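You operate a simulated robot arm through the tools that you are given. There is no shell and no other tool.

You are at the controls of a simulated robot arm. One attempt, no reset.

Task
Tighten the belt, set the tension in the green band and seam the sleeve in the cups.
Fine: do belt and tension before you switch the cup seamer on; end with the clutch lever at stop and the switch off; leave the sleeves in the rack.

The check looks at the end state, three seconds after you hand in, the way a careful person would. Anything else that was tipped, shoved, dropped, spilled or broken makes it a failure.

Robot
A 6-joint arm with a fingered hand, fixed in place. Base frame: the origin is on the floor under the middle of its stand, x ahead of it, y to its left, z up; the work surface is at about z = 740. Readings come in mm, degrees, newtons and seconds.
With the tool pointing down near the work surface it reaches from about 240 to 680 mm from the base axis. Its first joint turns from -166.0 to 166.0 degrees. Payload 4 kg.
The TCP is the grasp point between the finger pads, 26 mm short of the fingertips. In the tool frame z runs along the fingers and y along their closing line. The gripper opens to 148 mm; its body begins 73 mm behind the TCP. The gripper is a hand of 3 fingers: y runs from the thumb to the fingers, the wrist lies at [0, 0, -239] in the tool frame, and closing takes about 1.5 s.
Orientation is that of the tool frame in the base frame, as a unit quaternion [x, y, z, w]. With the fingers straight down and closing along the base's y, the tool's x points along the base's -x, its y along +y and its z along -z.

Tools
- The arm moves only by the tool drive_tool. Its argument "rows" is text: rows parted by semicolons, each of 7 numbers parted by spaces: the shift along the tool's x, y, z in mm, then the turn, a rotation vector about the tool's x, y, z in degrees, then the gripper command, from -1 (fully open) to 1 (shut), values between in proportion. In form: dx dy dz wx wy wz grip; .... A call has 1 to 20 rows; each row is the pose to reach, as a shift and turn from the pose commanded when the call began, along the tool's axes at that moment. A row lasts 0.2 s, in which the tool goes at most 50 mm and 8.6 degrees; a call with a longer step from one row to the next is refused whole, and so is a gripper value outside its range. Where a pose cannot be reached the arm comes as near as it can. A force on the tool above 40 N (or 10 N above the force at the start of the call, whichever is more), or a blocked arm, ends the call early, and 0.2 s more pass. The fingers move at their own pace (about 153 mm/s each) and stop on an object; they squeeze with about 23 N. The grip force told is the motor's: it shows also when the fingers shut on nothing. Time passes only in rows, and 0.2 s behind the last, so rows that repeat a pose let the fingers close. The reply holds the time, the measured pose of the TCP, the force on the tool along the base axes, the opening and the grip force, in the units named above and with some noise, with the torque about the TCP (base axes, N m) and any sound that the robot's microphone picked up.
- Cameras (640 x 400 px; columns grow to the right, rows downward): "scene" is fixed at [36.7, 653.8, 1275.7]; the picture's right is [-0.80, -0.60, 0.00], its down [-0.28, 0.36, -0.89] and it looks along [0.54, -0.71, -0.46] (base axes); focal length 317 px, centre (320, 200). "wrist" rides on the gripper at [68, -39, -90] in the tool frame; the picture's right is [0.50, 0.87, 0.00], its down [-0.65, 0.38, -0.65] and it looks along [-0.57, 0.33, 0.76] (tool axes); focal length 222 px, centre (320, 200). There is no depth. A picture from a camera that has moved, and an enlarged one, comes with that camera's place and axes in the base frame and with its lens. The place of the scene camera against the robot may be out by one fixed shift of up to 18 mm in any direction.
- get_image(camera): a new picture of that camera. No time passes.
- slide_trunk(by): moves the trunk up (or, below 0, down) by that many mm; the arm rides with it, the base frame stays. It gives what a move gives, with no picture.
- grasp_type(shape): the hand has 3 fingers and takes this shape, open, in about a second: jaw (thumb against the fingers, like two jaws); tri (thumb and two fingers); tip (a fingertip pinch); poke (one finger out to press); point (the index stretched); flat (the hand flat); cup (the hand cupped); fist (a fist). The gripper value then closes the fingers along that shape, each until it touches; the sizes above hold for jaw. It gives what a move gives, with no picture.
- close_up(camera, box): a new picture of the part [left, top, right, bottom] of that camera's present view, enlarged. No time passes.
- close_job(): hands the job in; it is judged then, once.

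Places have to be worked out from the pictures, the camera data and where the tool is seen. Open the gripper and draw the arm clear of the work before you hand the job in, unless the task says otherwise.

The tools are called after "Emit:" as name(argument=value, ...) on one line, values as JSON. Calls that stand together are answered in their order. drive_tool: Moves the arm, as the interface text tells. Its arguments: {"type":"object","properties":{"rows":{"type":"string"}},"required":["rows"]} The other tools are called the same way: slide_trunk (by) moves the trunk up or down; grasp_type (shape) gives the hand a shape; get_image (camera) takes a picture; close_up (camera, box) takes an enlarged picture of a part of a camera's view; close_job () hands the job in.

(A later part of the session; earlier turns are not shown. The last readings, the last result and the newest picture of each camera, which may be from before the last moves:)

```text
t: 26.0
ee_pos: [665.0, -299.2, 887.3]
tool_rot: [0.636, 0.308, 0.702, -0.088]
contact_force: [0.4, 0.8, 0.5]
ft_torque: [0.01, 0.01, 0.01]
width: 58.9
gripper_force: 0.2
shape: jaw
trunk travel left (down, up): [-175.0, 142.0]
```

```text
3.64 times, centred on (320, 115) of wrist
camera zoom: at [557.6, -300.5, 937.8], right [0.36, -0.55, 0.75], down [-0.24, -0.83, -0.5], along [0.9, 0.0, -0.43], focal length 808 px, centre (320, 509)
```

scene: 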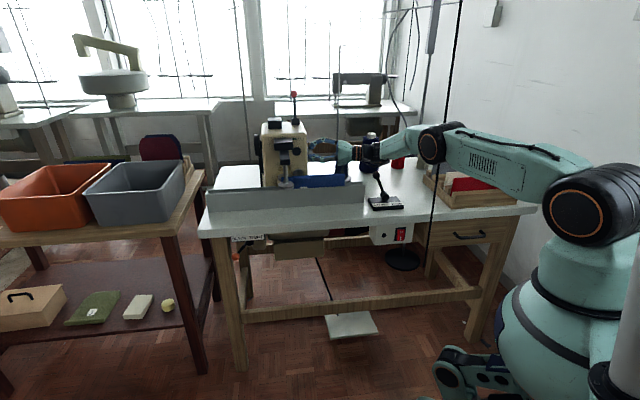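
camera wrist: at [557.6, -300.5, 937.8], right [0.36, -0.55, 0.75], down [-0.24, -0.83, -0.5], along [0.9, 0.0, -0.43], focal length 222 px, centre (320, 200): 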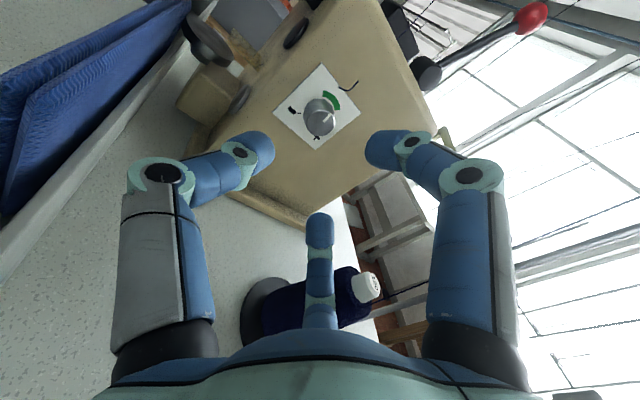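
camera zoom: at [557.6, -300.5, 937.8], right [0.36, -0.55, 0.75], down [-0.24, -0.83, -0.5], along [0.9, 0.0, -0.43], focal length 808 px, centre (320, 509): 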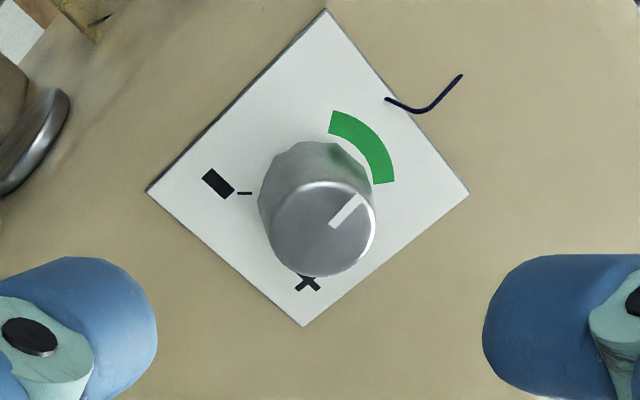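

Tension confirmed in the green band (pointer within about 4° of its centre). Next is the belt lever: I retreat up and toward the robot while rolling the hand back.

Emit:
drive_tool(rows="16.1 -12.4 -4.9 0 0 -8.3 0.2; 32.1 -24.7 -9.7 0 0 -16.6 0.2; 48.2 -37.1 -14.6 0 0 -24.9 0.2; 64.2 -49.4 -19.5 0 0 -33.2 0.2; 80.3 -61.8 -24.3 0 0 -41.5 0.2; 96.4 -74.2 -29.2 0 0 -49.8 0.2; 112.4 -86.5 -34 0 0 -58.1 0.2; 128.5 -98.9 -38.9 0 0 -66.4 0.2; 128.5 -98.9 -38.9 0 0 -74.7 0.2; 128.5 -98.9 -38.9 0 0 -83 0.2; 128.5 -98.9 -38.9 0 0 -91.3 0.2; 128.5 -98.9 -38.9 0 0 -99.6 0.2; 128.5 -98.9 -38.9 0 0 -107.9 0.2; 128.5 -98.9 -38.9 0 0 -116 0.2")

Emit:
get_image(camera="scene")

```text
t: 29.0
ee_pos: [621.0, -266.8, 1033.5]
tool_rot: [0.076, 0.708, 0.454, 0.536]
contact_force: [0.6, -0.7, -0.2]
ft_torque: [0.0, 0.03, -0.02]
width: 58.6
gripper_force: 0.0
shape: jaw
out of reach, approached as far as the arm can: row 12, 13, 14
trunk travel left (down, up): [-175.0, 142.0]
```

```text
taken
```

scene: 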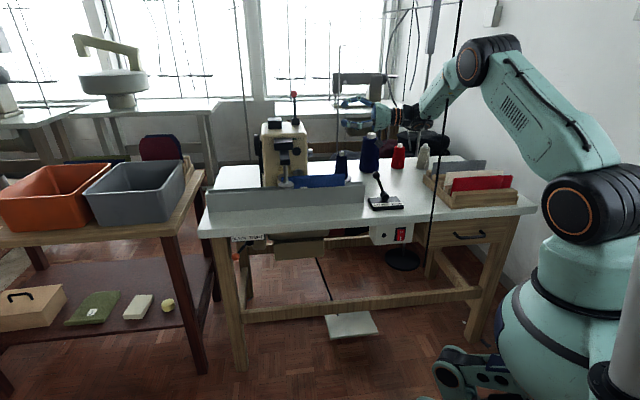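

The wrist roll limit shifted the pose a little. I now pitch the hand back to pointing down while pulling in over the table front at about z=1000, a clear height.

Emit:
drive_tool(rows="14.5 10.3 -8.4 5.785 5.785 0 0.2; 29.1 20.6 -16.8 11.57 11.57 0 0.2; 43.6 30.9 -25.1 17.36 17.36 0 0.2; 58.1 41.2 -33.5 23.14 23.14 0 0.2; 72.7 51.5 -41.9 28.93 28.93 0 0.2; 87.2 61.8 -50.3 34.71 34.71 0 0.2; 101.8 72.1 -58.7 40.5 40.5 0 0.2; 116.3 82.4 -67.1 46.28 46.28 0 0.2; 130.8 92.7 -75.4 52.07 52.07 0 0.2; 145.4 103 -83.8 57.85 57.85 0 0.2; 159.9 113.3 -92.2 63.64 63.64 0 0.2; 159.9 113.3 -92.2 63.64 63.64 0 0.2")

```text
t: 31.6
ee_pos: [438.0, -154.3, 1001.2]
tool_rot: [0.105, 0.995, -0.001, 0.001]
contact_force: [0.4, -1.0, 0.3]
ft_torque: [-0.02, -0.01, 0.01]
width: 59.1
gripper_force: 0.0
shape: jaw
out of reach, approached as far as the arm can: row 1
trunk travel left (down, up): [-175.0, 142.0]
```

Tool is down at [438, −154, 1001]. I swing left in front of the table at this height toward the belt lever side.

Emit:
drive_tool(rows="7.4 39 0 0 0 0.4 0.2; 14.7 78 0 0 0 0.8 0.2; 22 117 0 0 0 1.2 0.2; 29.4 156 0 0 0 1.6 0.2; 36.8 195 0 0 0 2 0.2; 44.1 234 0 0 0 2.4 0.2; 51.5 273 0 0 0 2.7 0.2; 58.8 312 0 0 0 3 0.2; 58.8 312 0 0 0 3 0.2")

Emit:
slide_trunk(by=-140)

Emit:
get_image(camera="scene")

Emit:
get_image(camera="wrist")

```text
t: 33.6
ee_pos: [444.7, 163.1, 999.7]
tool_rot: [0.131, 0.991, 0.0, 0.0]
contact_force: [-0.7, -0.3, 0.4]
ft_torque: [0.0, -0.01, -0.01]
width: 59.1
gripper_force: 0.1
shape: jaw
trunk travel left (down, up): [-175.0, 142.0]
```

```text
t: 35.3
ee_pos: [445.3, 164.2, 861.2]
tool_rot: [0.131, 0.991, 0.001, 0.0]
contact_force: [0.1, -0.4, -0.4]
ft_torque: [0.02, 0.0, 0.0]
width: 58.9
gripper_force: 0.0
shape: jaw
trunk travel left (down, up): [-35.0, 282.0]
```

```text
taken
```

scene: 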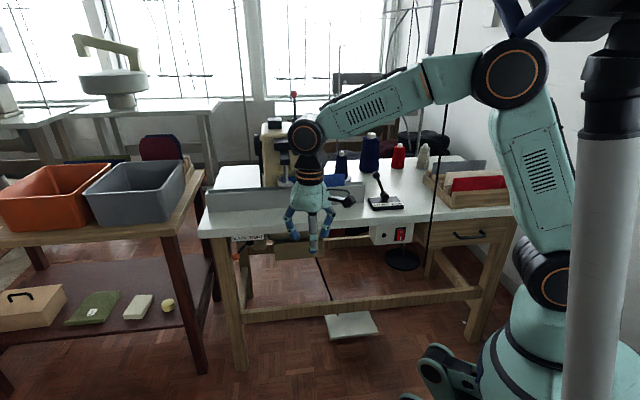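

```text
taken
camera wrist: at [369.8, 143.8, 950.7], right [-0.26, 0.97, 0.0], down [0.73, 0.2, 0.65], along [0.63, 0.17, -0.76], focal length 222 px, centre (320, 200)
```

wrist: 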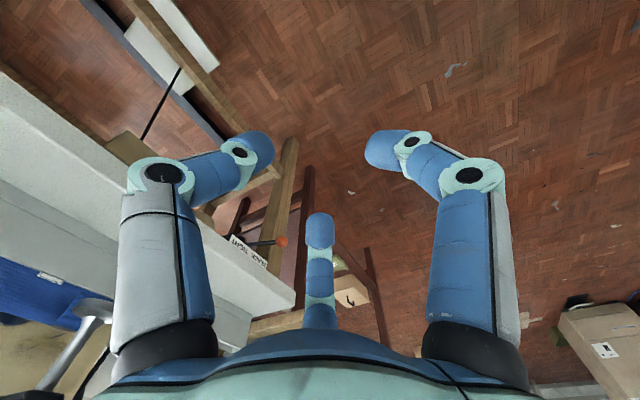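

The ball triangulates to about [758, 160, 645]. I zoom in on the lever and sign from this side.

Emit:
close_up(camera="wrist", box=[215, 200, 315, 300])

Emit:
close_up(camera="scene", box=[200, 180, 360, 290])

```text
4.00 times, centred on (265, 250) of wrist
camera zoom: at [369.8, 143.8, 950.7], right [-0.26, 0.97, 0.0], down [0.73, 0.2, 0.65], along [0.63, 0.17, -0.76], focal length 888 px, centre (540, 0)
```

zoom: 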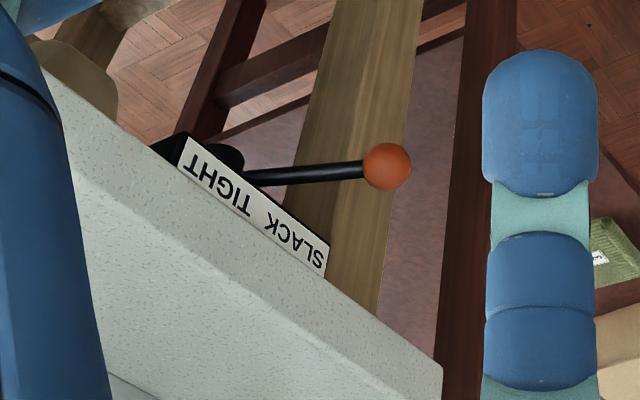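

```text
3.64 times, centred on (280, 235) of scene
camera zoom: at [36.7, 653.8, 1275.7], right [-0.8, -0.6, 0.0], down [-0.28, 0.36, -0.89], along [0.54, -0.71, -0.46], focal length 1153 px, centre (466, 73)
```

zoom: 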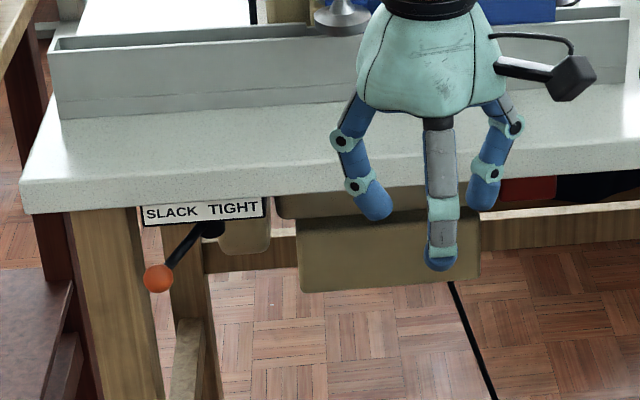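

From both views the belt lever actually lies nearly horizontal and turns about a vertical hub at about s=601, n=491 under the table, with the ball at s≈649, n≈424, z≈645. It must swing about 72° to the right under TIGHT. I close the hand to use as a pusher and pitch it horizontal in front of the lever.

Emit:
drive_tool(rows="-18.4 10.5 19.6 0 -8.18 0 0.5; -36.9 20.9 39.3 0 -16.36 0 0.8; -55.3 31.4 58.9 0 -24.54 0 1; -73.7 41.9 78.5 0 -32.7 0 1; -92.1 52.3 98.2 0 -40.9 0 1; -110.6 62.8 117.8 0 -49.1 0 1; -129 73.2 137.5 0 -57.3 0 1; -147.4 83.7 157.1 0 -65.5 0 1; -165.8 94.2 176.7 0 -73.6 0 1; -184.3 104.6 196.4 0 -81.8 0 1; -202.7 115.1 216 0 -90 0 1; -202.7 115.1 216 0 -90 0 1")

Emit:
get_image(camera="wrist")

Emit:
get_image(camera="scene")

```text
t: 37.9
ee_pos: [670.4, 223.3, 645.0]
tool_rot: [0.092, 0.7, -0.092, 0.702]
contact_force: [0.0, -0.1, 0.1]
ft_torque: [0.0, -0.02, -0.03]
width: 0.0
gripper_force: 22.7
shape: jaw
trunk travel left (down, up): [-35.0, 282.0]
```

```text
taken
camera wrist: at [573.4, 207.6, 576.0], right [0.22, 0.84, -0.5], down [-0.54, 0.53, 0.65], along [0.81, 0.12, 0.57], focal length 222 px, centre (320, 200)
```

wrist: 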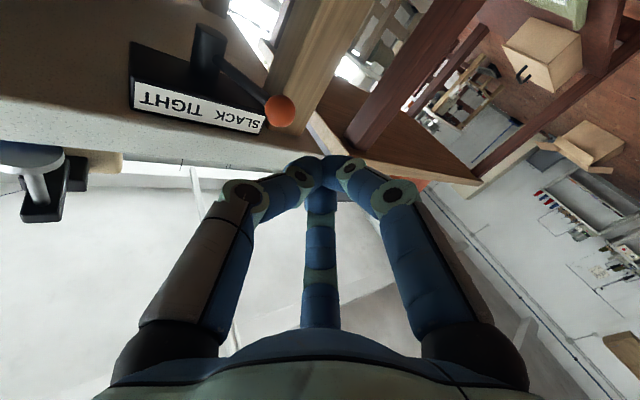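

```text
taken
```

scene: 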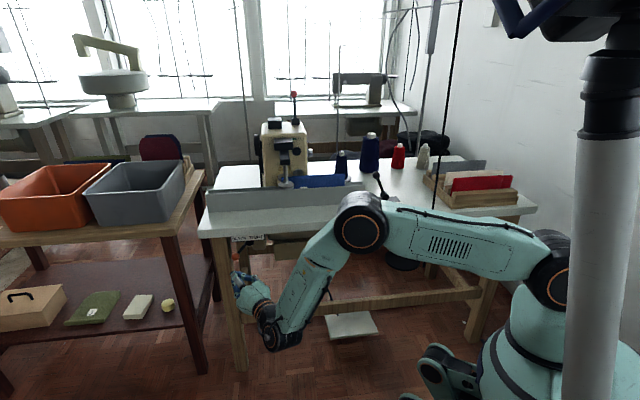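

The lever's horizontal layout is confirmed. I shift 12 mm left and slide the closed fingers forward along the left side of the ball.

Emit:
drive_tool(rows="-2 12 0 0 0 0 1; -2 12 20 0 0 0 1; -2 12 40 0 0 0 1; -2 12 60 0 0 0 1; -2 12 80 0 0 0 1; -2 12 96 0 0 0 1; -2 12 96 0 0 0 1")

Emit:
get_image(camera="wrist")

Emit:
close_up(camera="scene", box=[200, 210, 310, 320])

```text
t: 39.5
ee_pos: [766.3, 209.4, 648.1]
tool_rot: [0.092, 0.7, -0.093, 0.702]
contact_force: [0.0, 0.7, 0.6]
ft_torque: [-0.02, 0.01, 0.04]
width: 0.0
gripper_force: 23.1
shape: jaw
trunk travel left (down, up): [-35.0, 282.0]
```

```text
taken
camera wrist: at [669.6, 194.1, 579.4], right [0.22, 0.84, -0.5], down [-0.53, 0.53, 0.66], along [0.82, 0.12, 0.57], focal length 222 px, centre (320, 200)
```

wrist: 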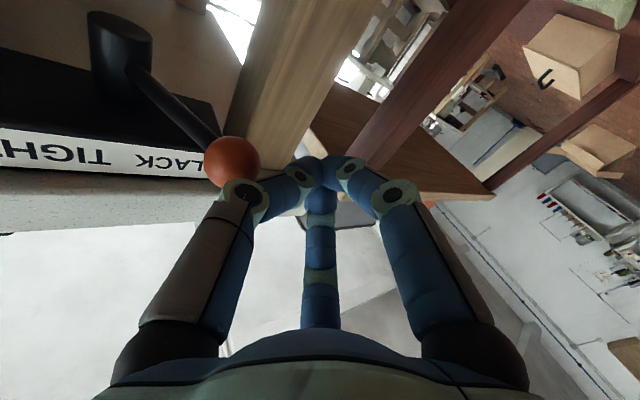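

```text
3.64 times, centred on (255, 265) of scene
camera zoom: at [36.7, 653.8, 1275.7], right [-0.8, -0.6, 0.0], down [-0.28, 0.36, -0.89], along [0.54, -0.71, -0.46], focal length 1153 px, centre (556, -36)
```

zoom: 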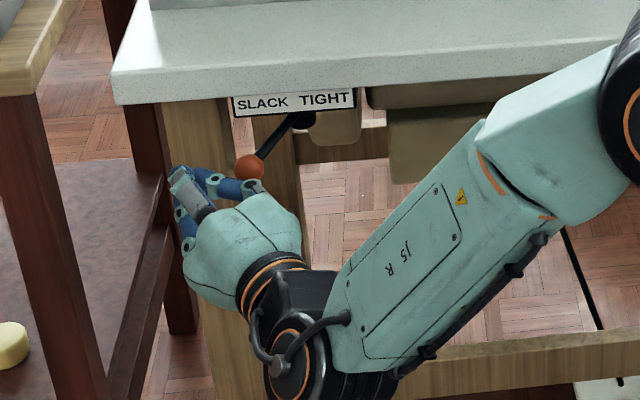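

Ball is right beside the thumb. I push it along its arc toward TIGHT, first about three-quarters of the way.

Emit:
drive_tool(rows="0 -5.9 -5.7 0 0 0 1; 0 -11.5 -10.1 0 0 0 1; 0 -18 -20.8 0 0 0 1; 0 -25.4 -32 0 0 0 1; 0 -35.4 -40.7 0 0 0 1; 0 -45.9 -48.5 0 0 0 1; 0 -57.9 -53.7 0 0 0 1; 0 -69.6 -57.5 0 0 0 1")

Emit:
get_image(camera="wrist")

Emit:
close_up(camera="scene", box=[200, 210, 310, 320])

```text
t: 41.3
ee_pos: [692.6, 157.6, 647.9]
tool_rot: [0.092, 0.701, -0.092, 0.701]
contact_force: [0.4, -0.6, 0.6]
ft_torque: [-0.02, 0.0, 0.02]
width: 0.3
gripper_force: 22.6
shape: jaw
trunk travel left (down, up): [-35.0, 282.0]
```

```text
taken
camera wrist: at [596.0, 142.3, 579.1], right [0.22, 0.84, -0.5], down [-0.53, 0.53, 0.65], along [0.81, 0.12, 0.57], focal length 222 px, centre (320, 200)
```

wrist: 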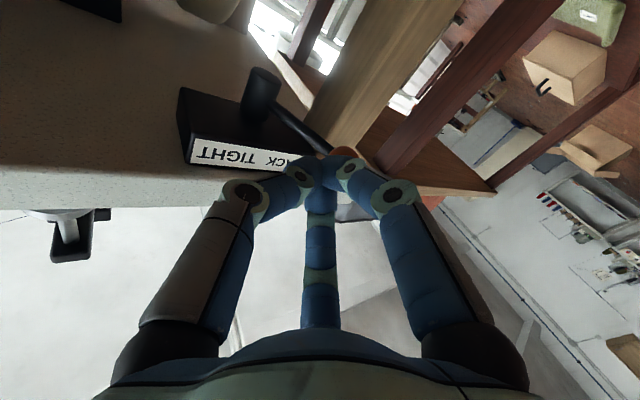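

```text
3.64 times, centred on (255, 265) of scene
camera zoom: at [36.7, 653.8, 1275.7], right [-0.8, -0.6, 0.0], down [-0.28, 0.36, -0.89], along [0.54, -0.71, -0.46], focal length 1153 px, centre (556, -36)
```

zoom: 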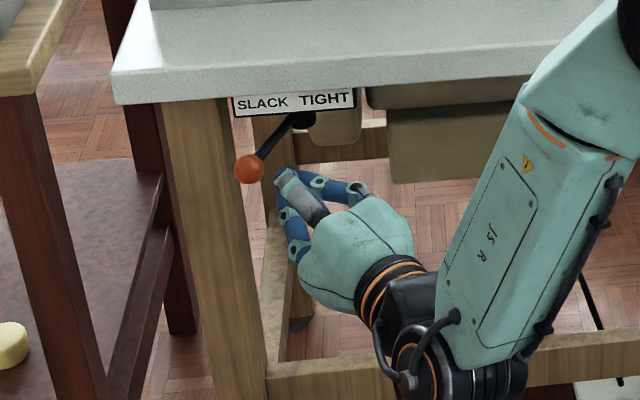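

The fingers passed in front of the ball without touching it; it is still at SLACK. I loop back around the front and go about 20 mm deeper on its left side.

Emit:
drive_tool(rows="0 11 -19 0 0 0 1; 0 45.6 1 0 0 0 1; 0 84.6 23.5 0 0 0 1; 0 80.6 52.3 0 0 0 1; 0 65.1 79.2 0 0 0 1; 0 65.1 79.2 0 0 0 1")

Emit:
get_image(camera="wrist")

Emit:
close_up(camera="scene", box=[200, 210, 310, 320])

```text
t: 42.5
ee_pos: [785.4, 211.3, 646.1]
tool_rot: [0.086, 0.703, -0.087, 0.7]
contact_force: [-5.4, 11.1, -0.8]
ft_torque: [-0.03, -0.01, -0.54]
width: 0.0
gripper_force: 23.0
shape: jaw
trunk travel left (down, up): [-35.0, 282.0]
stopped in row 6: the force on the tool passed its limit at 44 N (the readings are from after the stop); the commanded pose is now the measured one
```

```text
taken
camera wrist: at [686.5, 194.8, 577.9], right [0.21, 0.84, -0.5], down [-0.54, 0.53, 0.66], along [0.82, 0.13, 0.56], focal length 222 px, centre (320, 200)
```

wrist: 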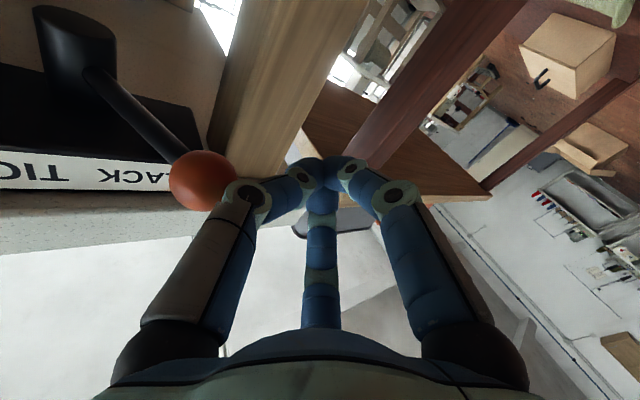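

```text
3.64 times, centred on (255, 265) of scene
camera zoom: at [36.7, 653.8, 1275.7], right [-0.8, -0.6, 0.0], down [-0.28, 0.36, -0.89], along [0.54, -0.71, -0.46], focal length 1153 px, centre (556, -36)
```

zoom: 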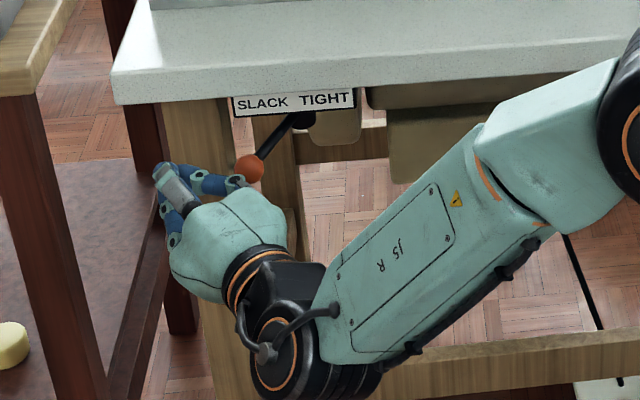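

The ball now touches only the flared outer thumb link, which is a poor pushing surface. I back away and switch to a single stretched finger.

Emit:
drive_tool(rows="0 10 -15 0 0 0 1; 0 15 -50 0 0 0 1; 0 15 -95 0 0 0 1; 0 15 -140 0 0 0 1; 0 15 -140 0 0 0 1")

Emit:
grasp_type(shape="poke")

Emit:
get_image(camera="wrist")

Emit:
close_up(camera="scene", box=[200, 210, 330, 330])

```text
t: 43.7
ee_pos: [651.4, 256.2, 646.0]
tool_rot: [0.087, 0.703, -0.088, 0.701]
contact_force: [0.0, 0.1, 0.5]
ft_torque: [0.01, 0.0, -0.02]
width: 0.1
gripper_force: 22.9
shape: jaw
trunk travel left (down, up): [-35.0, 282.0]
```

```text
t: 44.6
ee_pos: [653.4, 255.6, 646.0]
tool_rot: [0.087, 0.704, -0.088, 0.7]
contact_force: [0.2, 0.0, -0.8]
ft_torque: [-0.01, -0.02, 0.0]
width: 0.0
gripper_force: 0.1
shape: poke
trunk travel left (down, up): [-35.0, 282.0]
```

```text
taken
camera wrist: at [555.5, 240.9, 578.1], right [0.21, 0.84, -0.5], down [-0.54, 0.53, 0.66], along [0.82, 0.13, 0.56], focal length 222 px, centre (320, 200)
```

wrist: 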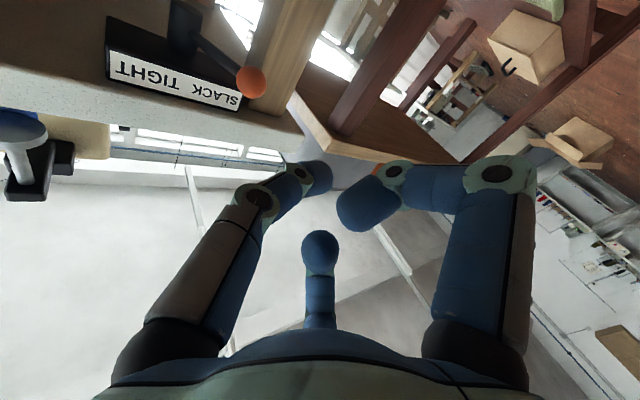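

```text
3.33 times, centred on (265, 270) of scene
camera zoom: at [36.7, 653.8, 1275.7], right [-0.8, -0.6, 0.0], down [-0.28, 0.36, -0.89], along [0.54, -0.71, -0.46], focal length 1057 px, centre (503, -33)
```

zoom: 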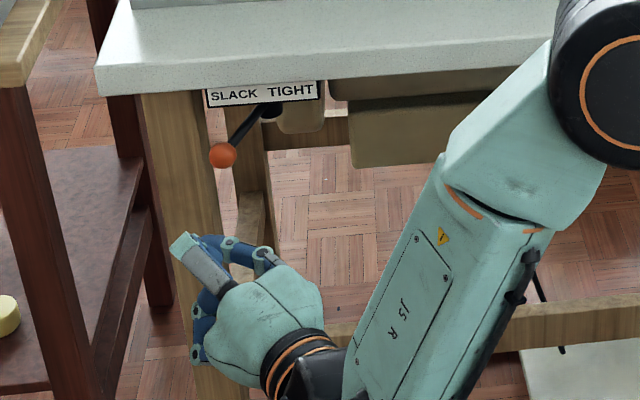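

The poke shape leaves only a short inward-leaning finger. I check the "point" shape instead.

Emit:
grasp_type(shape="point")

Emit:
get_image(camera="wrist")

Emit:
close_up(camera="scene", box=[200, 210, 330, 330])

```text
t: 45.5
ee_pos: [652.6, 256.2, 646.5]
tool_rot: [0.087, 0.704, -0.088, 0.7]
contact_force: [-1.5, 0.9, 0.2]
ft_torque: [-0.03, -0.02, 0.02]
width: 142.3
gripper_force: 0.2
shape: point
trunk travel left (down, up): [-35.0, 282.0]
```

```text
taken
camera wrist: at [555.5, 240.9, 578.1], right [0.21, 0.84, -0.5], down [-0.54, 0.53, 0.66], along [0.82, 0.13, 0.56], focal length 222 px, centre (320, 200)
```

wrist: 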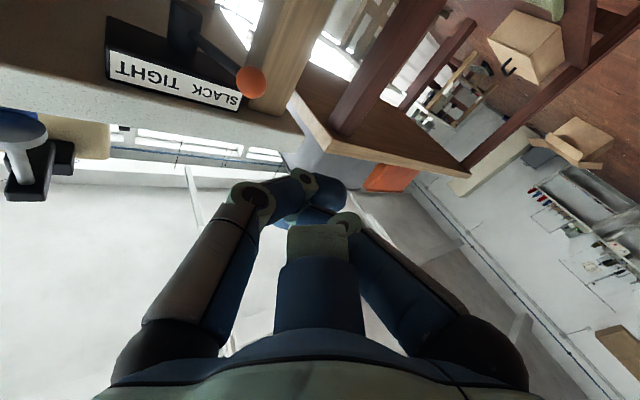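

```text
3.33 times, centred on (265, 270) of scene
camera zoom: at [36.7, 653.8, 1275.7], right [-0.8, -0.6, 0.0], down [-0.28, 0.36, -0.89], along [0.54, -0.71, -0.46], focal length 1057 px, centre (503, -33)
```

zoom: 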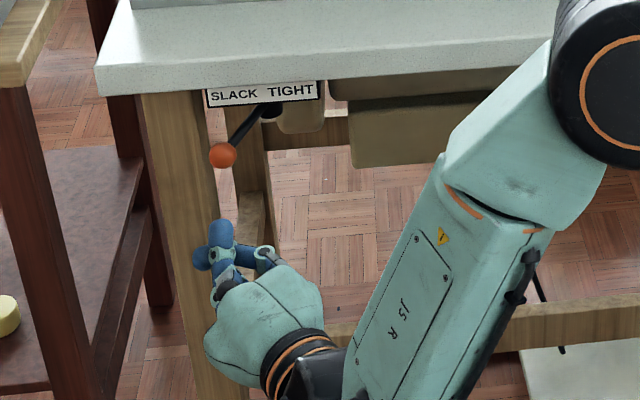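

"Point" crosses the fingers, so I return to jaw. The three fingers sit 120° apart, so rolling 60° puts one finger on the ball's left at its height, with the rod passing between the other two. I do that while centring on the ball from the front.

Emit:
grasp_type(shape="jaw")

Emit:
drive_tool(rows="0 -8 0 0 0 7.5 -1; 0 -16 0 0 0 15 -0.6; 0 -25 0 0 0 22.5 -0.2; 0 -33 0 0 0 30 0.1; 0 -42 0 0 0 37.5 0.1; 0 -50 0 0 0 45 0.1; 0 -58 0 0 0 52.5 0.1; 0 -66.4 0 0 0 60 0.1; 0 -66.4 0 0 0 60 0.1")

Emit:
get_image(camera="wrist")

Emit:
close_up(camera="scene", box=[200, 210, 330, 330])

```text
t: 46.4
ee_pos: [652.0, 257.0, 646.1]
tool_rot: [0.087, 0.703, -0.089, 0.7]
contact_force: [0.3, 0.4, 0.7]
ft_torque: [0.01, 0.0, 0.03]
width: 148.0
gripper_force: 0.1
shape: jaw
trunk travel left (down, up): [-35.0, 282.0]
```

```text
t: 48.4
ee_pos: [635.7, 192.5, 645.8]
tool_rot: [0.428, 0.565, 0.274, 0.65]
contact_force: [0.3, 0.2, 0.1]
ft_torque: [0.0, -0.01, 0.0]
width: 67.3
gripper_force: 0.0
shape: jaw
trunk travel left (down, up): [-35.0, 282.0]
```

```text
taken
camera wrist: at [557.8, 252.7, 578.0], right [0.22, 0.84, 0.5], down [-0.72, -0.21, 0.66], along [0.65, -0.5, 0.56], focal length 222 px, centre (320, 200)
```

wrist: 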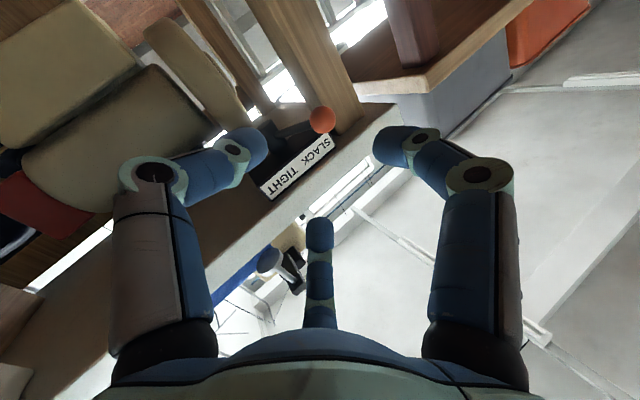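

```text
3.33 times, centred on (265, 270) of scene
camera zoom: at [36.7, 653.8, 1275.7], right [-0.8, -0.6, 0.0], down [-0.28, 0.36, -0.89], along [0.54, -0.71, -0.46], focal length 1057 px, centre (503, -33)
```

zoom: 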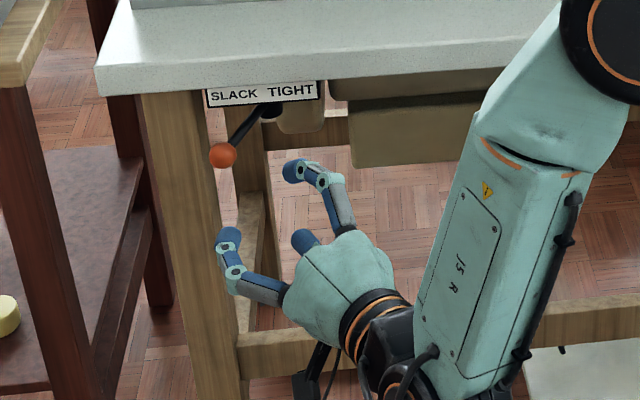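

The ball is dead centre on the tool axis, about 127 mm ahead, and the rod will pass between the two right-hand fingers. I advance 95 mm and check.

Emit:
drive_tool(rows="0 0 25 0 0 0 0.1; 0 0 50 0 0 0 0.1; 0 0 75 0 0 0 0.1; 0 0 95 0 0 0 0.1; 0 0 95 0 0 0 0.1")

Emit:
get_image(camera="wrist")

```text
t: 49.6
ee_pos: [727.1, 170.5, 646.0]
tool_rot: [0.426, 0.566, 0.274, 0.65]
contact_force: [-0.4, -0.1, 0.7]
ft_torque: [-0.02, -0.03, 0.03]
width: 66.8
gripper_force: 0.0
shape: jaw
trunk travel left (down, up): [-35.0, 282.0]
```

```text
taken
camera wrist: at [649.6, 230.4, 577.9], right [0.22, 0.84, 0.5], down [-0.72, -0.2, 0.66], along [0.66, -0.5, 0.56], focal length 222 px, centre (320, 200)
```

wrist: 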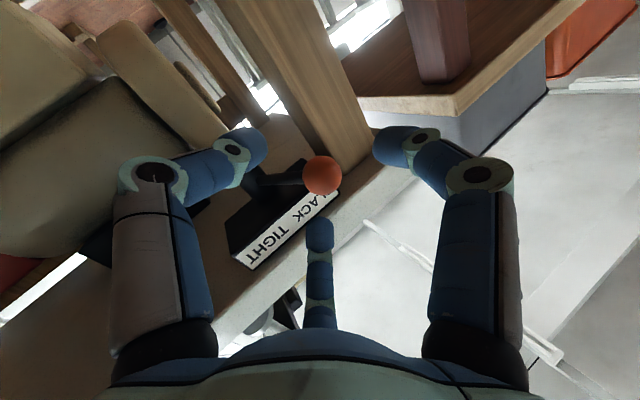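

The rod passes cleanly between the two right-hand fingers. I advance the last 26 mm so the ball sits at the grasp point, and close on it.

Emit:
drive_tool(rows="0 0 13 0 0 0 0.1; 0 0 26 0 0 0 0.1; 0 0 26 0 0 0 0.4; 0 0 26 0 0 0 0.7; 0 0 26 0 0 0 1; 0 0 26 0 0 0 1; 0 0 26 0 0 0 1")

Emit:
get_image(camera="wrist")

```text
t: 51.2
ee_pos: [753.5, 161.1, 646.3]
tool_rot: [0.429, 0.565, 0.272, 0.651]
contact_force: [5.5, -12.2, 2.8]
ft_torque: [0.0, 0.04, -0.04]
width: 3.1
gripper_force: 23.1
shape: jaw
trunk travel left (down, up): [-35.0, 282.0]
```

```text
taken
camera wrist: at [675.6, 222.2, 577.7], right [0.22, 0.84, 0.5], down [-0.72, -0.2, 0.66], along [0.65, -0.5, 0.56], focal length 222 px, centre (320, 200)
```

wrist: 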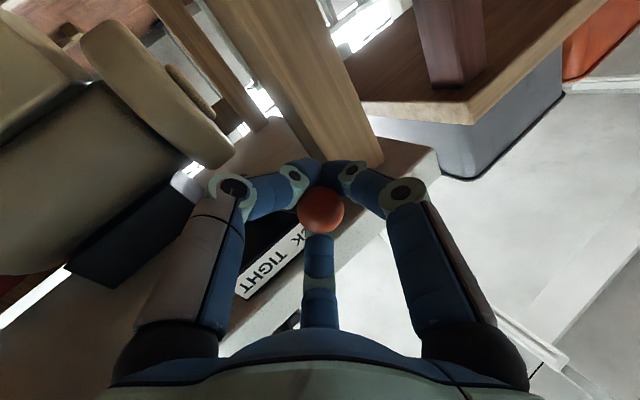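

The fingertips closed behind the ball, so it is caged in the hand. I pull it along its arc toward TIGHT, about three-quarters of the way first.

Emit:
drive_tool(rows="-5.8 -3.4 -12.2 0 0 0 1; -11.8 -6.8 -22.1 0 0 0 1; -20.1 -11.6 -31.3 0 0 0 1; -29.4 -17 -38.9 0 0 0 1; -39.5 -22.8 -44.7 0 0 0 1; -49.7 -28.7 -48.2 0 0 0 1; -49.7 -28.7 -48.2 0 0 0 1")

Emit:
get_image(camera="wrist")

Emit:
close_up(camera="scene", box=[200, 210, 330, 330])

```text
t: 52.6
ee_pos: [695.8, 136.2, 648.5]
tool_rot: [0.421, 0.568, 0.282, 0.648]
contact_force: [12.4, 20.2, 0.2]
ft_torque: [-0.17, 0.09, 0.35]
width: 0.2
gripper_force: 22.7
shape: jaw
trunk travel left (down, up): [-35.0, 282.0]
stopped in row 6: the force on the tool passed its limit at 48 N (the readings are from after the stop); the commanded pose is now the measured one
```

```text
taken
camera wrist: at [617.2, 194.1, 580.5], right [0.2, 0.84, 0.5], down [-0.72, -0.22, 0.66], along [0.66, -0.49, 0.57], focal length 222 px, centre (320, 200)
```

wrist: 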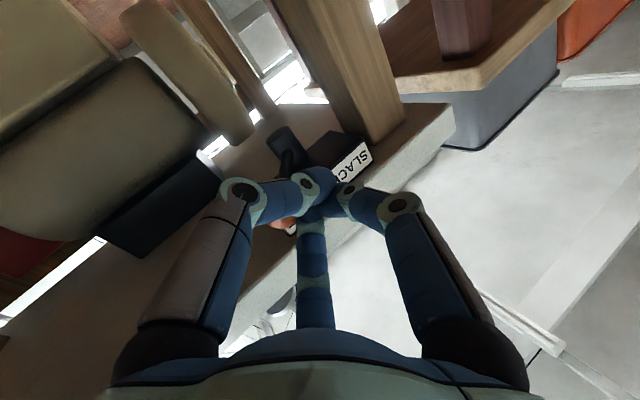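

```text
3.33 times, centred on (265, 270) of scene
camera zoom: at [36.7, 653.8, 1275.7], right [-0.8, -0.6, 0.0], down [-0.28, 0.36, -0.89], along [0.54, -0.71, -0.46], focal length 1057 px, centre (503, -33)
```

zoom: 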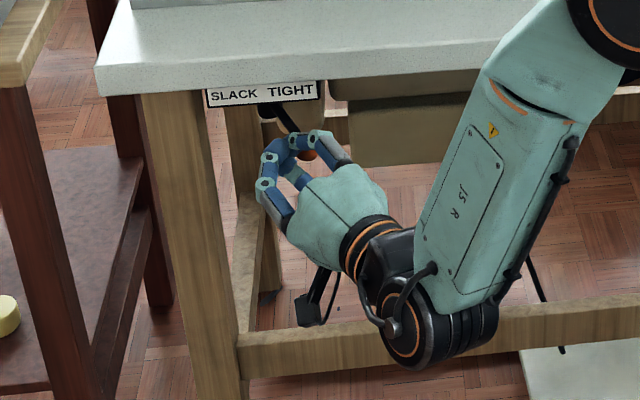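

The lever has swung over to the right, and the ball slipped out to the right side of the closed fingers. I relieve the contact by moving 12 mm left and look at where the lever rests.

Emit:
drive_tool(rows="5.2 3 0 0 0 0 1; 10.4 6 0 0 0 0 1; 10.4 6 0 0 0 0 1")

Emit:
get_image(camera="wrist")

Emit:
close_up(camera="scene", box=[220, 225, 290, 275])

```text
t: 53.4
ee_pos: [696.9, 143.8, 647.3]
tool_rot: [0.423, 0.568, 0.279, 0.649]
contact_force: [-0.5, 0.7, 1.8]
ft_torque: [-0.04, 0.02, 0.02]
width: 0.1
gripper_force: 23.5
shape: jaw
trunk travel left (down, up): [-35.0, 282.0]
```

```text
taken
camera wrist: at [618.3, 201.3, 579.3], right [0.2, 0.84, 0.5], down [-0.72, -0.21, 0.66], along [0.66, -0.49, 0.56], focal length 222 px, centre (320, 200)
```

wrist: 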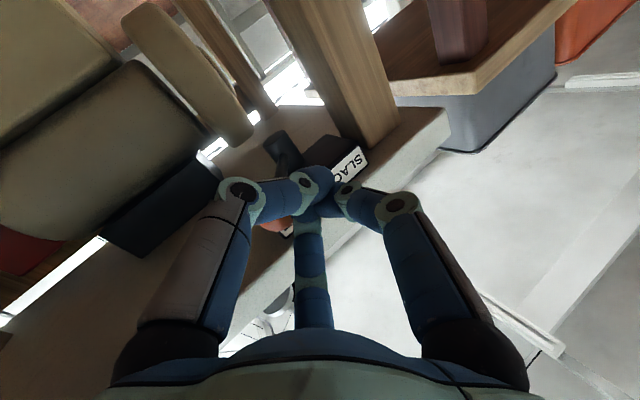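

```text
8.00 times, centred on (255, 250) of scene
camera zoom: at [36.7, 653.8, 1275.7], right [-0.8, -0.6, 0.0], down [-0.28, 0.36, -0.89], along [0.54, -0.71, -0.46], focal length 2536 px, centre (840, -200)
```

zoom: 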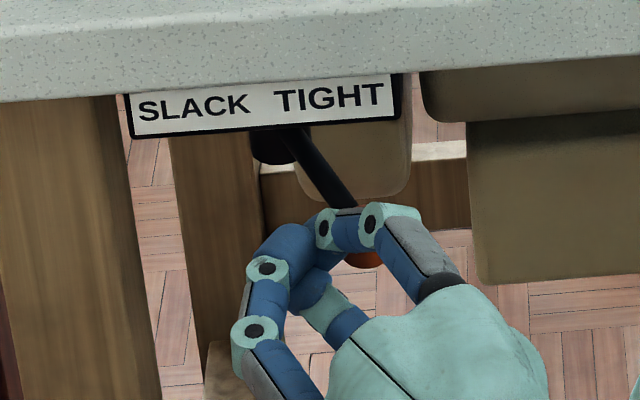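

The lever rests about 28° past centre to the right; it started 36° to the left, so there may be some travel left. I push gently further in the tangent direction until it stops.

Emit:
drive_tool(rows="-4.3 -2.5 3 0 0 0 1; -8.7 -5 6 0 0 0 1; -13 -7.5 6 0 0 0 1; -17.3 -10 6 0 0 0 1; -20.8 -12 6 0 0 0 1; -24.2 -14 6 0 0 0 1; -27.7 -16 6 0 0 0 1; -31.2 -18 6 0 0 0 1")

Emit:
close_up(camera="scene", box=[220, 225, 290, 275])

Emit:
get_image(camera="wrist")

```text
t: 54.3
ee_pos: [700.4, 134.7, 651.0]
tool_rot: [0.417, 0.571, 0.285, 0.648]
contact_force: [5.5, 19.8, 2.1]
ft_torque: [-0.18, 0.0, 0.19]
width: 0.2
gripper_force: 22.8
shape: jaw
trunk travel left (down, up): [-35.0, 282.0]
stopped in row 4: the force on the tool passed its limit at 42 N (the readings are from after the stop); the commanded pose is now the measured one
```

```text
8.00 times, centred on (255, 250) of scene
camera zoom: at [36.7, 653.8, 1275.7], right [-0.8, -0.6, 0.0], down [-0.28, 0.36, -0.89], along [0.54, -0.71, -0.46], focal length 2536 px, centre (840, -200)
```

zoom: 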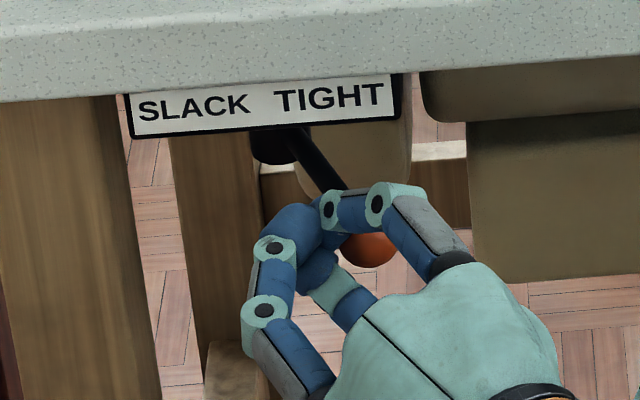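

```text
taken
camera wrist: at [621.2, 192.0, 581.7], right [0.19, 0.85, 0.5], down [-0.72, -0.23, 0.66], along [0.67, -0.48, 0.57], focal length 222 px, centre (320, 200)
```

wrist: 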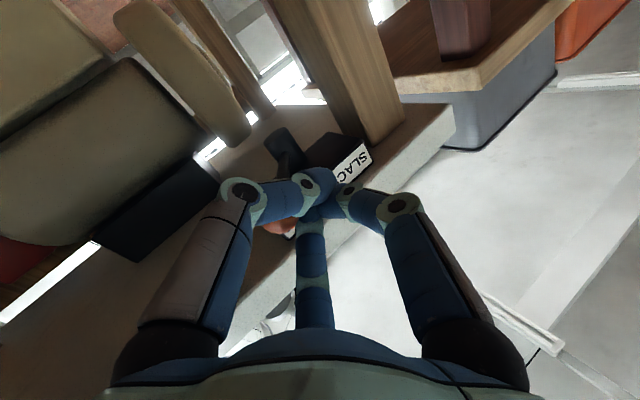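

The lever stops firmly at 42 N with its ball mirrored to the right of the hub under TIGHT, so it is at its end stop. I move off left and back away, then check it stays.

Emit:
drive_tool(rows="6.5 3.75 0 0 0 0 1; 13 7.5 0 0 0 0 1; 15 8.7 -20 0 0 0 1; 15 8.7 -50 0 0 0 1; 15 8.7 -90 0 0 0 1; 15 8.7 -130 0 0 0 1; 15 8.7 -130 0 0 0 1")

Emit:
close_up(camera="scene", box=[220, 225, 290, 275])

Emit:
get_image(camera="wrist")

```text
t: 55.9
ee_pos: [574.9, 177.7, 647.9]
tool_rot: [0.42, 0.569, 0.284, 0.648]
contact_force: [0.2, -0.3, 0.9]
ft_torque: [-0.01, -0.01, 0.04]
width: 0.0
gripper_force: 23.1
shape: jaw
trunk travel left (down, up): [-35.0, 282.0]
```

```text
8.00 times, centred on (255, 250) of scene
camera zoom: at [36.7, 653.8, 1275.7], right [-0.8, -0.6, 0.0], down [-0.28, 0.36, -0.89], along [0.54, -0.71, -0.46], focal length 2536 px, centre (840, -200)
```

zoom: 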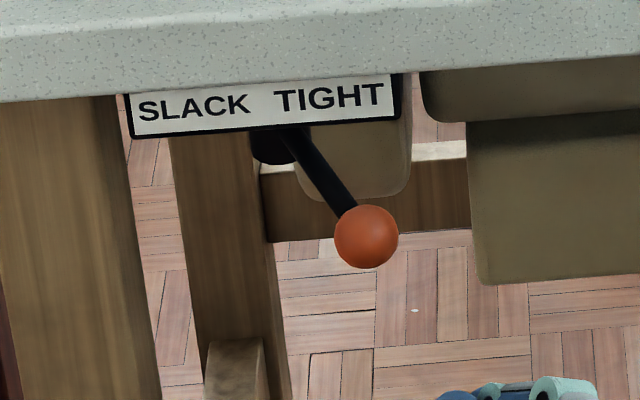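

```text
taken
camera wrist: at [496.9, 235.2, 579.6], right [0.19, 0.84, 0.5], down [-0.72, -0.22, 0.66], along [0.67, -0.49, 0.57], focal length 222 px, centre (320, 200)
```

wrist: 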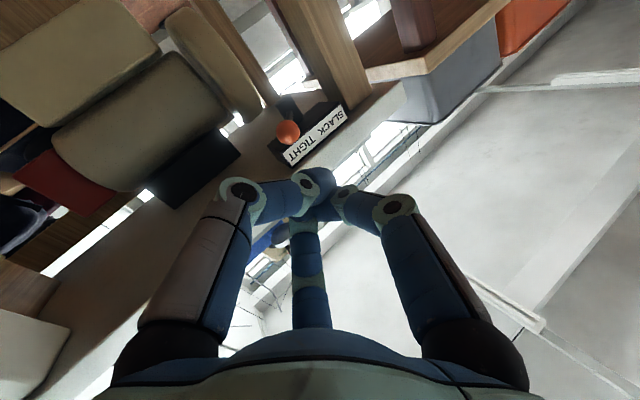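

Lever stays at TIGHT. I zoom from the wrist camera to confirm the angle relative to the hub.

Emit:
close_up(camera="wrist", box=[250, 80, 370, 180])

```text
4.00 times, centred on (310, 130) of wrist
camera zoom: at [496.9, 235.2, 579.6], right [0.19, 0.84, 0.5], down [-0.72, -0.22, 0.66], along [0.67, -0.49, 0.57], focal length 888 px, centre (360, 480)
```

zoom: 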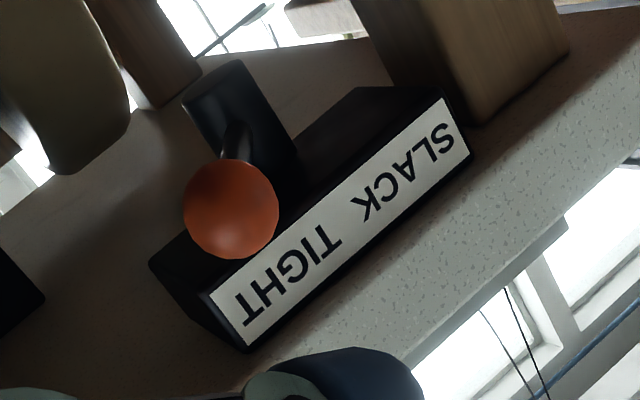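

The lever is at its TIGHT stop. Belt and tension are done. Next is the switch: I raise the trunk back, retreat and unroll the hand.

Emit:
drive_tool(rows="0 0 -12 0 0 -8.5 1; 0 0 -24 0 0 -17 1; 0 0 -36 0 0 -25.5 1; 0 0 -48 0 0 -34 1; 0 0 -60 0 0 -42.5 1; 0 0 -70 0 0 -51 1; 0 0 -80 0 0 -60 1; 0 0 -80 0 0 -60 1")

Emit:
slide_trunk(by=140)

Emit:
get_image(camera="scene")

```text
refused: row 7 steps farther than a row can; nothing moved
```

```text
t: 57.6
ee_pos: [576.6, 175.6, 788.6]
tool_rot: [0.42, 0.569, 0.283, 0.648]
contact_force: [-0.4, 0.4, -0.2]
ft_torque: [-0.02, 0.02, -0.04]
width: 0.1
gripper_force: 23.0
shape: jaw
trunk travel left (down, up): [-175.0, 142.0]
```

```text
taken
```

scene: 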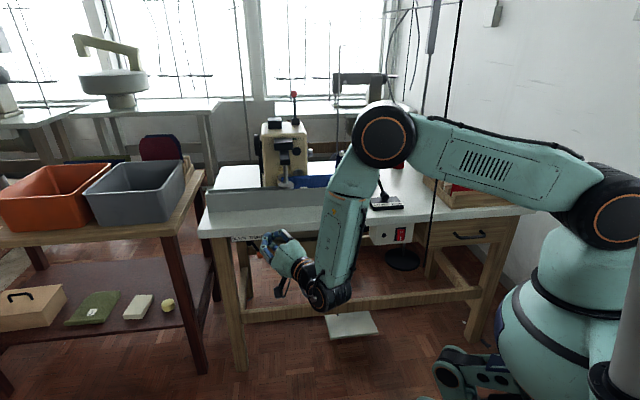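

The roll call was refused for a 9° step; the trunk rise went fine. I redo the retreat and unroll with even steps.

Emit:
drive_tool(rows="0 0 -10 0 0 -7.5 1; 0 0 -20 0 0 -15 1; 0 0 -30 0 0 -22.5 1; 0 0 -40 0 0 -30 1; 0 0 -50 0 0 -37.5 1; 0 0 -60 0 0 -45 1; 0 0 -70 0 0 -52.5 1; 0 0 -80 0 0 -60 1; 0 0 -80 0 0 -60 1")

```text
t: 59.6
ee_pos: [499.1, 194.0, 790.1]
tool_rot: [0.077, 0.703, -0.079, 0.702]
contact_force: [0.2, 0.2, 1.1]
ft_torque: [-0.02, 0.0, 0.02]
width: 0.0
gripper_force: 23.0
shape: jaw
trunk travel left (down, up): [-175.0, 142.0]
```

Now I yaw the hand to face base −y while moving in front of the switch box, staying in front of the table edge.

Emit:
drive_tool(rows="0 -34.8 -8.6 7.7 0 0 1; 0 -69.7 -17.1 15.4 0 0 1; 0 -104.5 -25.7 23.1 0 0 1; 0 -139.3 -34.3 30.8 0 0 1; 0 -174.2 -42.9 38.5 0 0 1; 0 -209 -51.4 46.2 0 0 1; 0 -243.8 -60 53.9 0 0 1; 0 -278.6 -68.6 61.6 0 0 1; 0 -313.5 -77.1 69.3 0 0 1; 0 -348.3 -85.7 77 0 0 1; 0 -348.3 -85.7 77 0 0 1")

Emit:
get_image(camera="wrist")

Emit:
get_image(camera="scene")

```text
t: 62.0
ee_pos: [340.7, -125.4, 791.3]
tool_rot: [-0.5, -0.5, 0.5, -0.5]
contact_force: [0.2, 0.6, -0.5]
ft_torque: [0.01, 0.03, -0.02]
width: 0.2
gripper_force: 22.9
shape: jaw
trunk travel left (down, up): [-175.0, 142.0]
```

```text
taken
camera wrist: at [301.9, -36.3, 722.0], right [0.87, 0.0, -0.5], down [0.38, 0.65, 0.65], along [0.33, -0.76, 0.57], focal length 222 px, centre (320, 200)
```

wrist: 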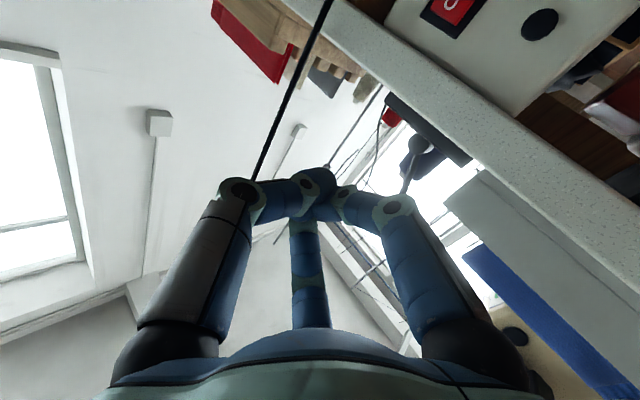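

```text
taken
```

scene: 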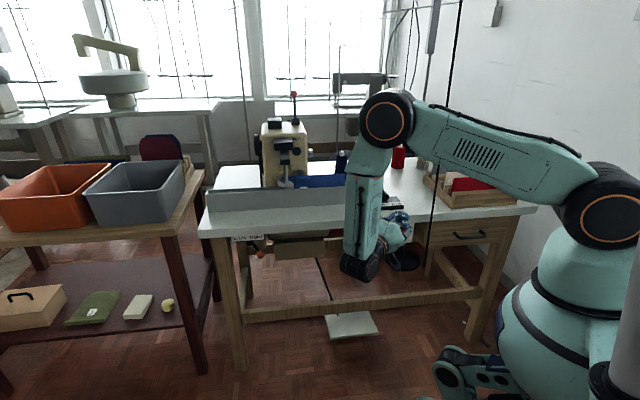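

The switch box is at the top edge of the view, and the cord hangs well right of it at about s≈−40. I lower the hand 100 mm to see the switch face.

Emit:
drive_tool(rows="25 0 0 0 0 0 1; 50 0 0 0 0 0 1; 75 0 0 0 0 0 1; 100 0 0 0 0 0 1; 100 0 0 0 0 0 1")

Emit:
grasp_type(shape="poke")

Emit:
get_image(camera="wrist")

Emit:
get_image(camera="scene")

```text
t: 63.2
ee_pos: [338.5, -126.5, 689.5]
tool_rot: [0.499, 0.501, -0.5, 0.5]
contact_force: [-0.3, -0.4, 0.2]
ft_torque: [-0.02, 0.05, -0.01]
width: 0.0
gripper_force: 23.1
shape: jaw
trunk travel left (down, up): [-175.0, 142.0]
```

```text
t: 64.1
ee_pos: [340.0, -126.9, 691.4]
tool_rot: [0.498, 0.501, -0.499, 0.501]
contact_force: [0.6, -0.5, 0.2]
ft_torque: [0.0, -0.01, 0.02]
width: 0.0
gripper_force: 0.0
shape: poke
trunk travel left (down, up): [-175.0, 142.0]
```

```text
taken
camera wrist: at [300.6, -36.5, 622.3], right [0.87, 0.0, -0.5], down [0.38, 0.66, 0.65], along [0.33, -0.76, 0.57], focal length 222 px, centre (320, 200)
```

wrist: 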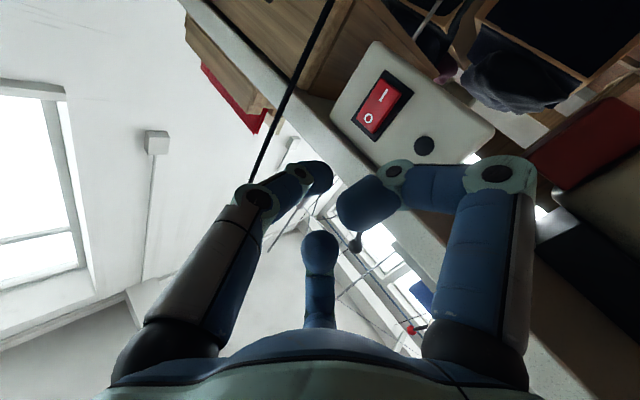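

```text
taken
```

scene: 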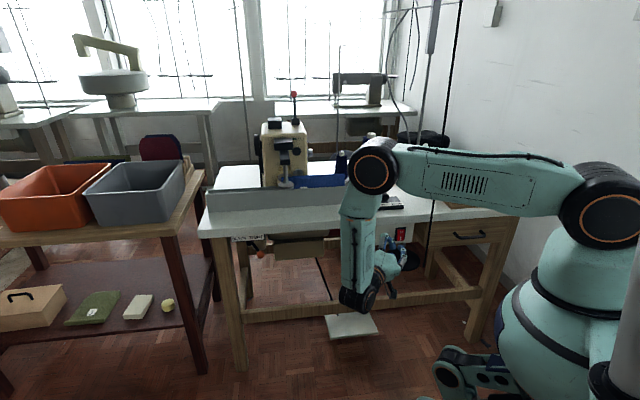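

The rocker is now in view. I zoom in to place its halves exactly.

Emit:
close_up(camera="wrist", box=[320, 40, 500, 180])

Emit:
close_up(camera="scene", box=[340, 190, 440, 290])

```text
2.86 times, centred on (410, 110) of wrist
camera zoom: at [300.6, -36.5, 622.3], right [0.87, 0.0, -0.5], down [0.38, 0.66, 0.65], along [0.33, -0.76, 0.57], focal length 635 px, centre (63, 457)
```

zoom: 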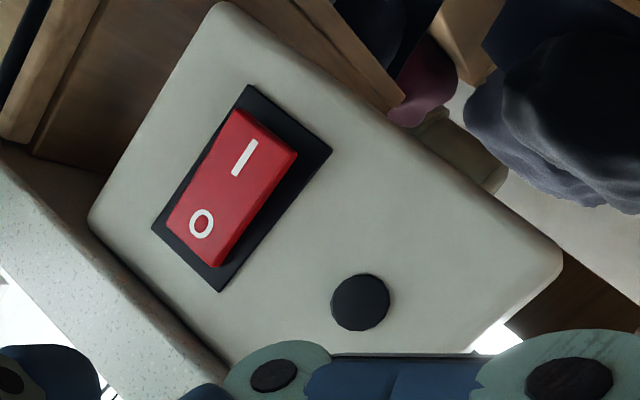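

```text
4.00 times, centred on (390, 240) of scene
camera zoom: at [36.7, 653.8, 1275.7], right [-0.8, -0.6, 0.0], down [-0.28, 0.36, -0.89], along [0.54, -0.71, -0.46], focal length 1268 px, centre (40, 40)
```

zoom: 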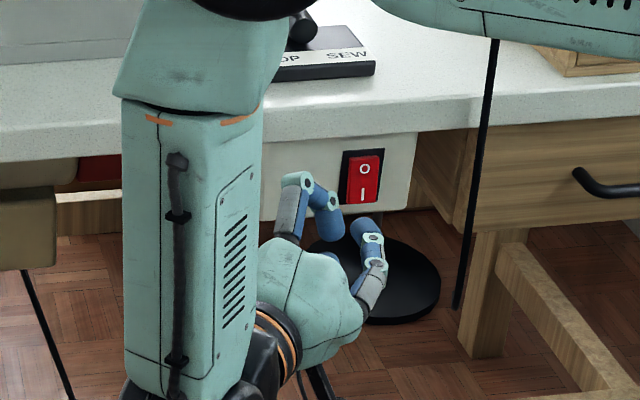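

The "I" half is at about s=91, z=644 on a face near n≈450. I lower to that height, yaw 15° more toward the face, and move the poking finger to about 25 mm short.

Emit:
drive_tool(rows="25 0 0 -7.5 0 0 -1; 50 0 0 -15 0 0 -1; 50 4 28 -15 0 0 -1; 50 8 56 -15 0 0 -1; 50 11.6 84.4 -15 0 0 -1; 50 11.6 84.4 -15 0 0 -1")

Emit:
get_image(camera="wrist")

Emit:
close_up(camera="scene", box=[340, 190, 440, 290])

```text
t: 65.5
ee_pos: [350.3, -211.9, 641.2]
tool_rot: [0.429, 0.562, -0.43, 0.561]
contact_force: [0.6, 0.2, -0.2]
ft_torque: [0.02, 0.02, -0.02]
width: 0.3
gripper_force: 0.1
shape: poke
trunk travel left (down, up): [-175.0, 142.0]
```

```text
taken
camera wrist: at [289.5, -135.4, 572.4], right [0.84, 0.23, -0.5], down [0.19, 0.73, 0.65], along [0.51, -0.64, 0.57], focal length 222 px, centre (320, 200)
```

wrist: 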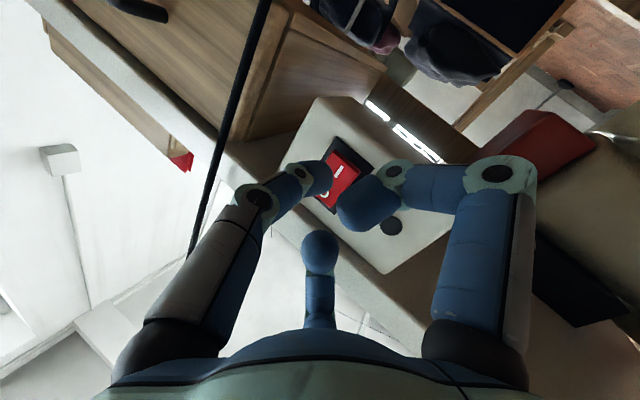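

```text
4.00 times, centred on (390, 240) of scene
camera zoom: at [36.7, 653.8, 1275.7], right [-0.8, -0.6, 0.0], down [-0.28, 0.36, -0.89], along [0.54, -0.71, -0.46], focal length 1268 px, centre (40, 40)
```

zoom: 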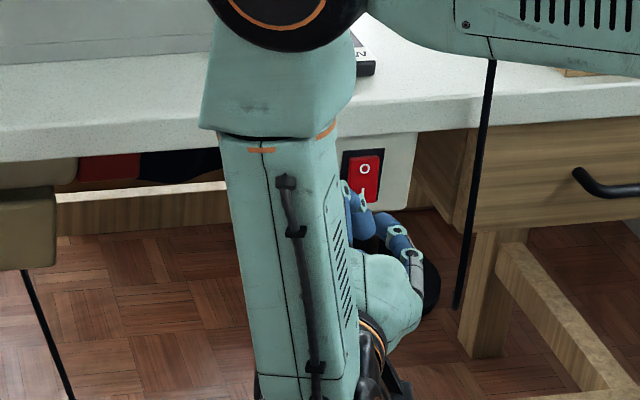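

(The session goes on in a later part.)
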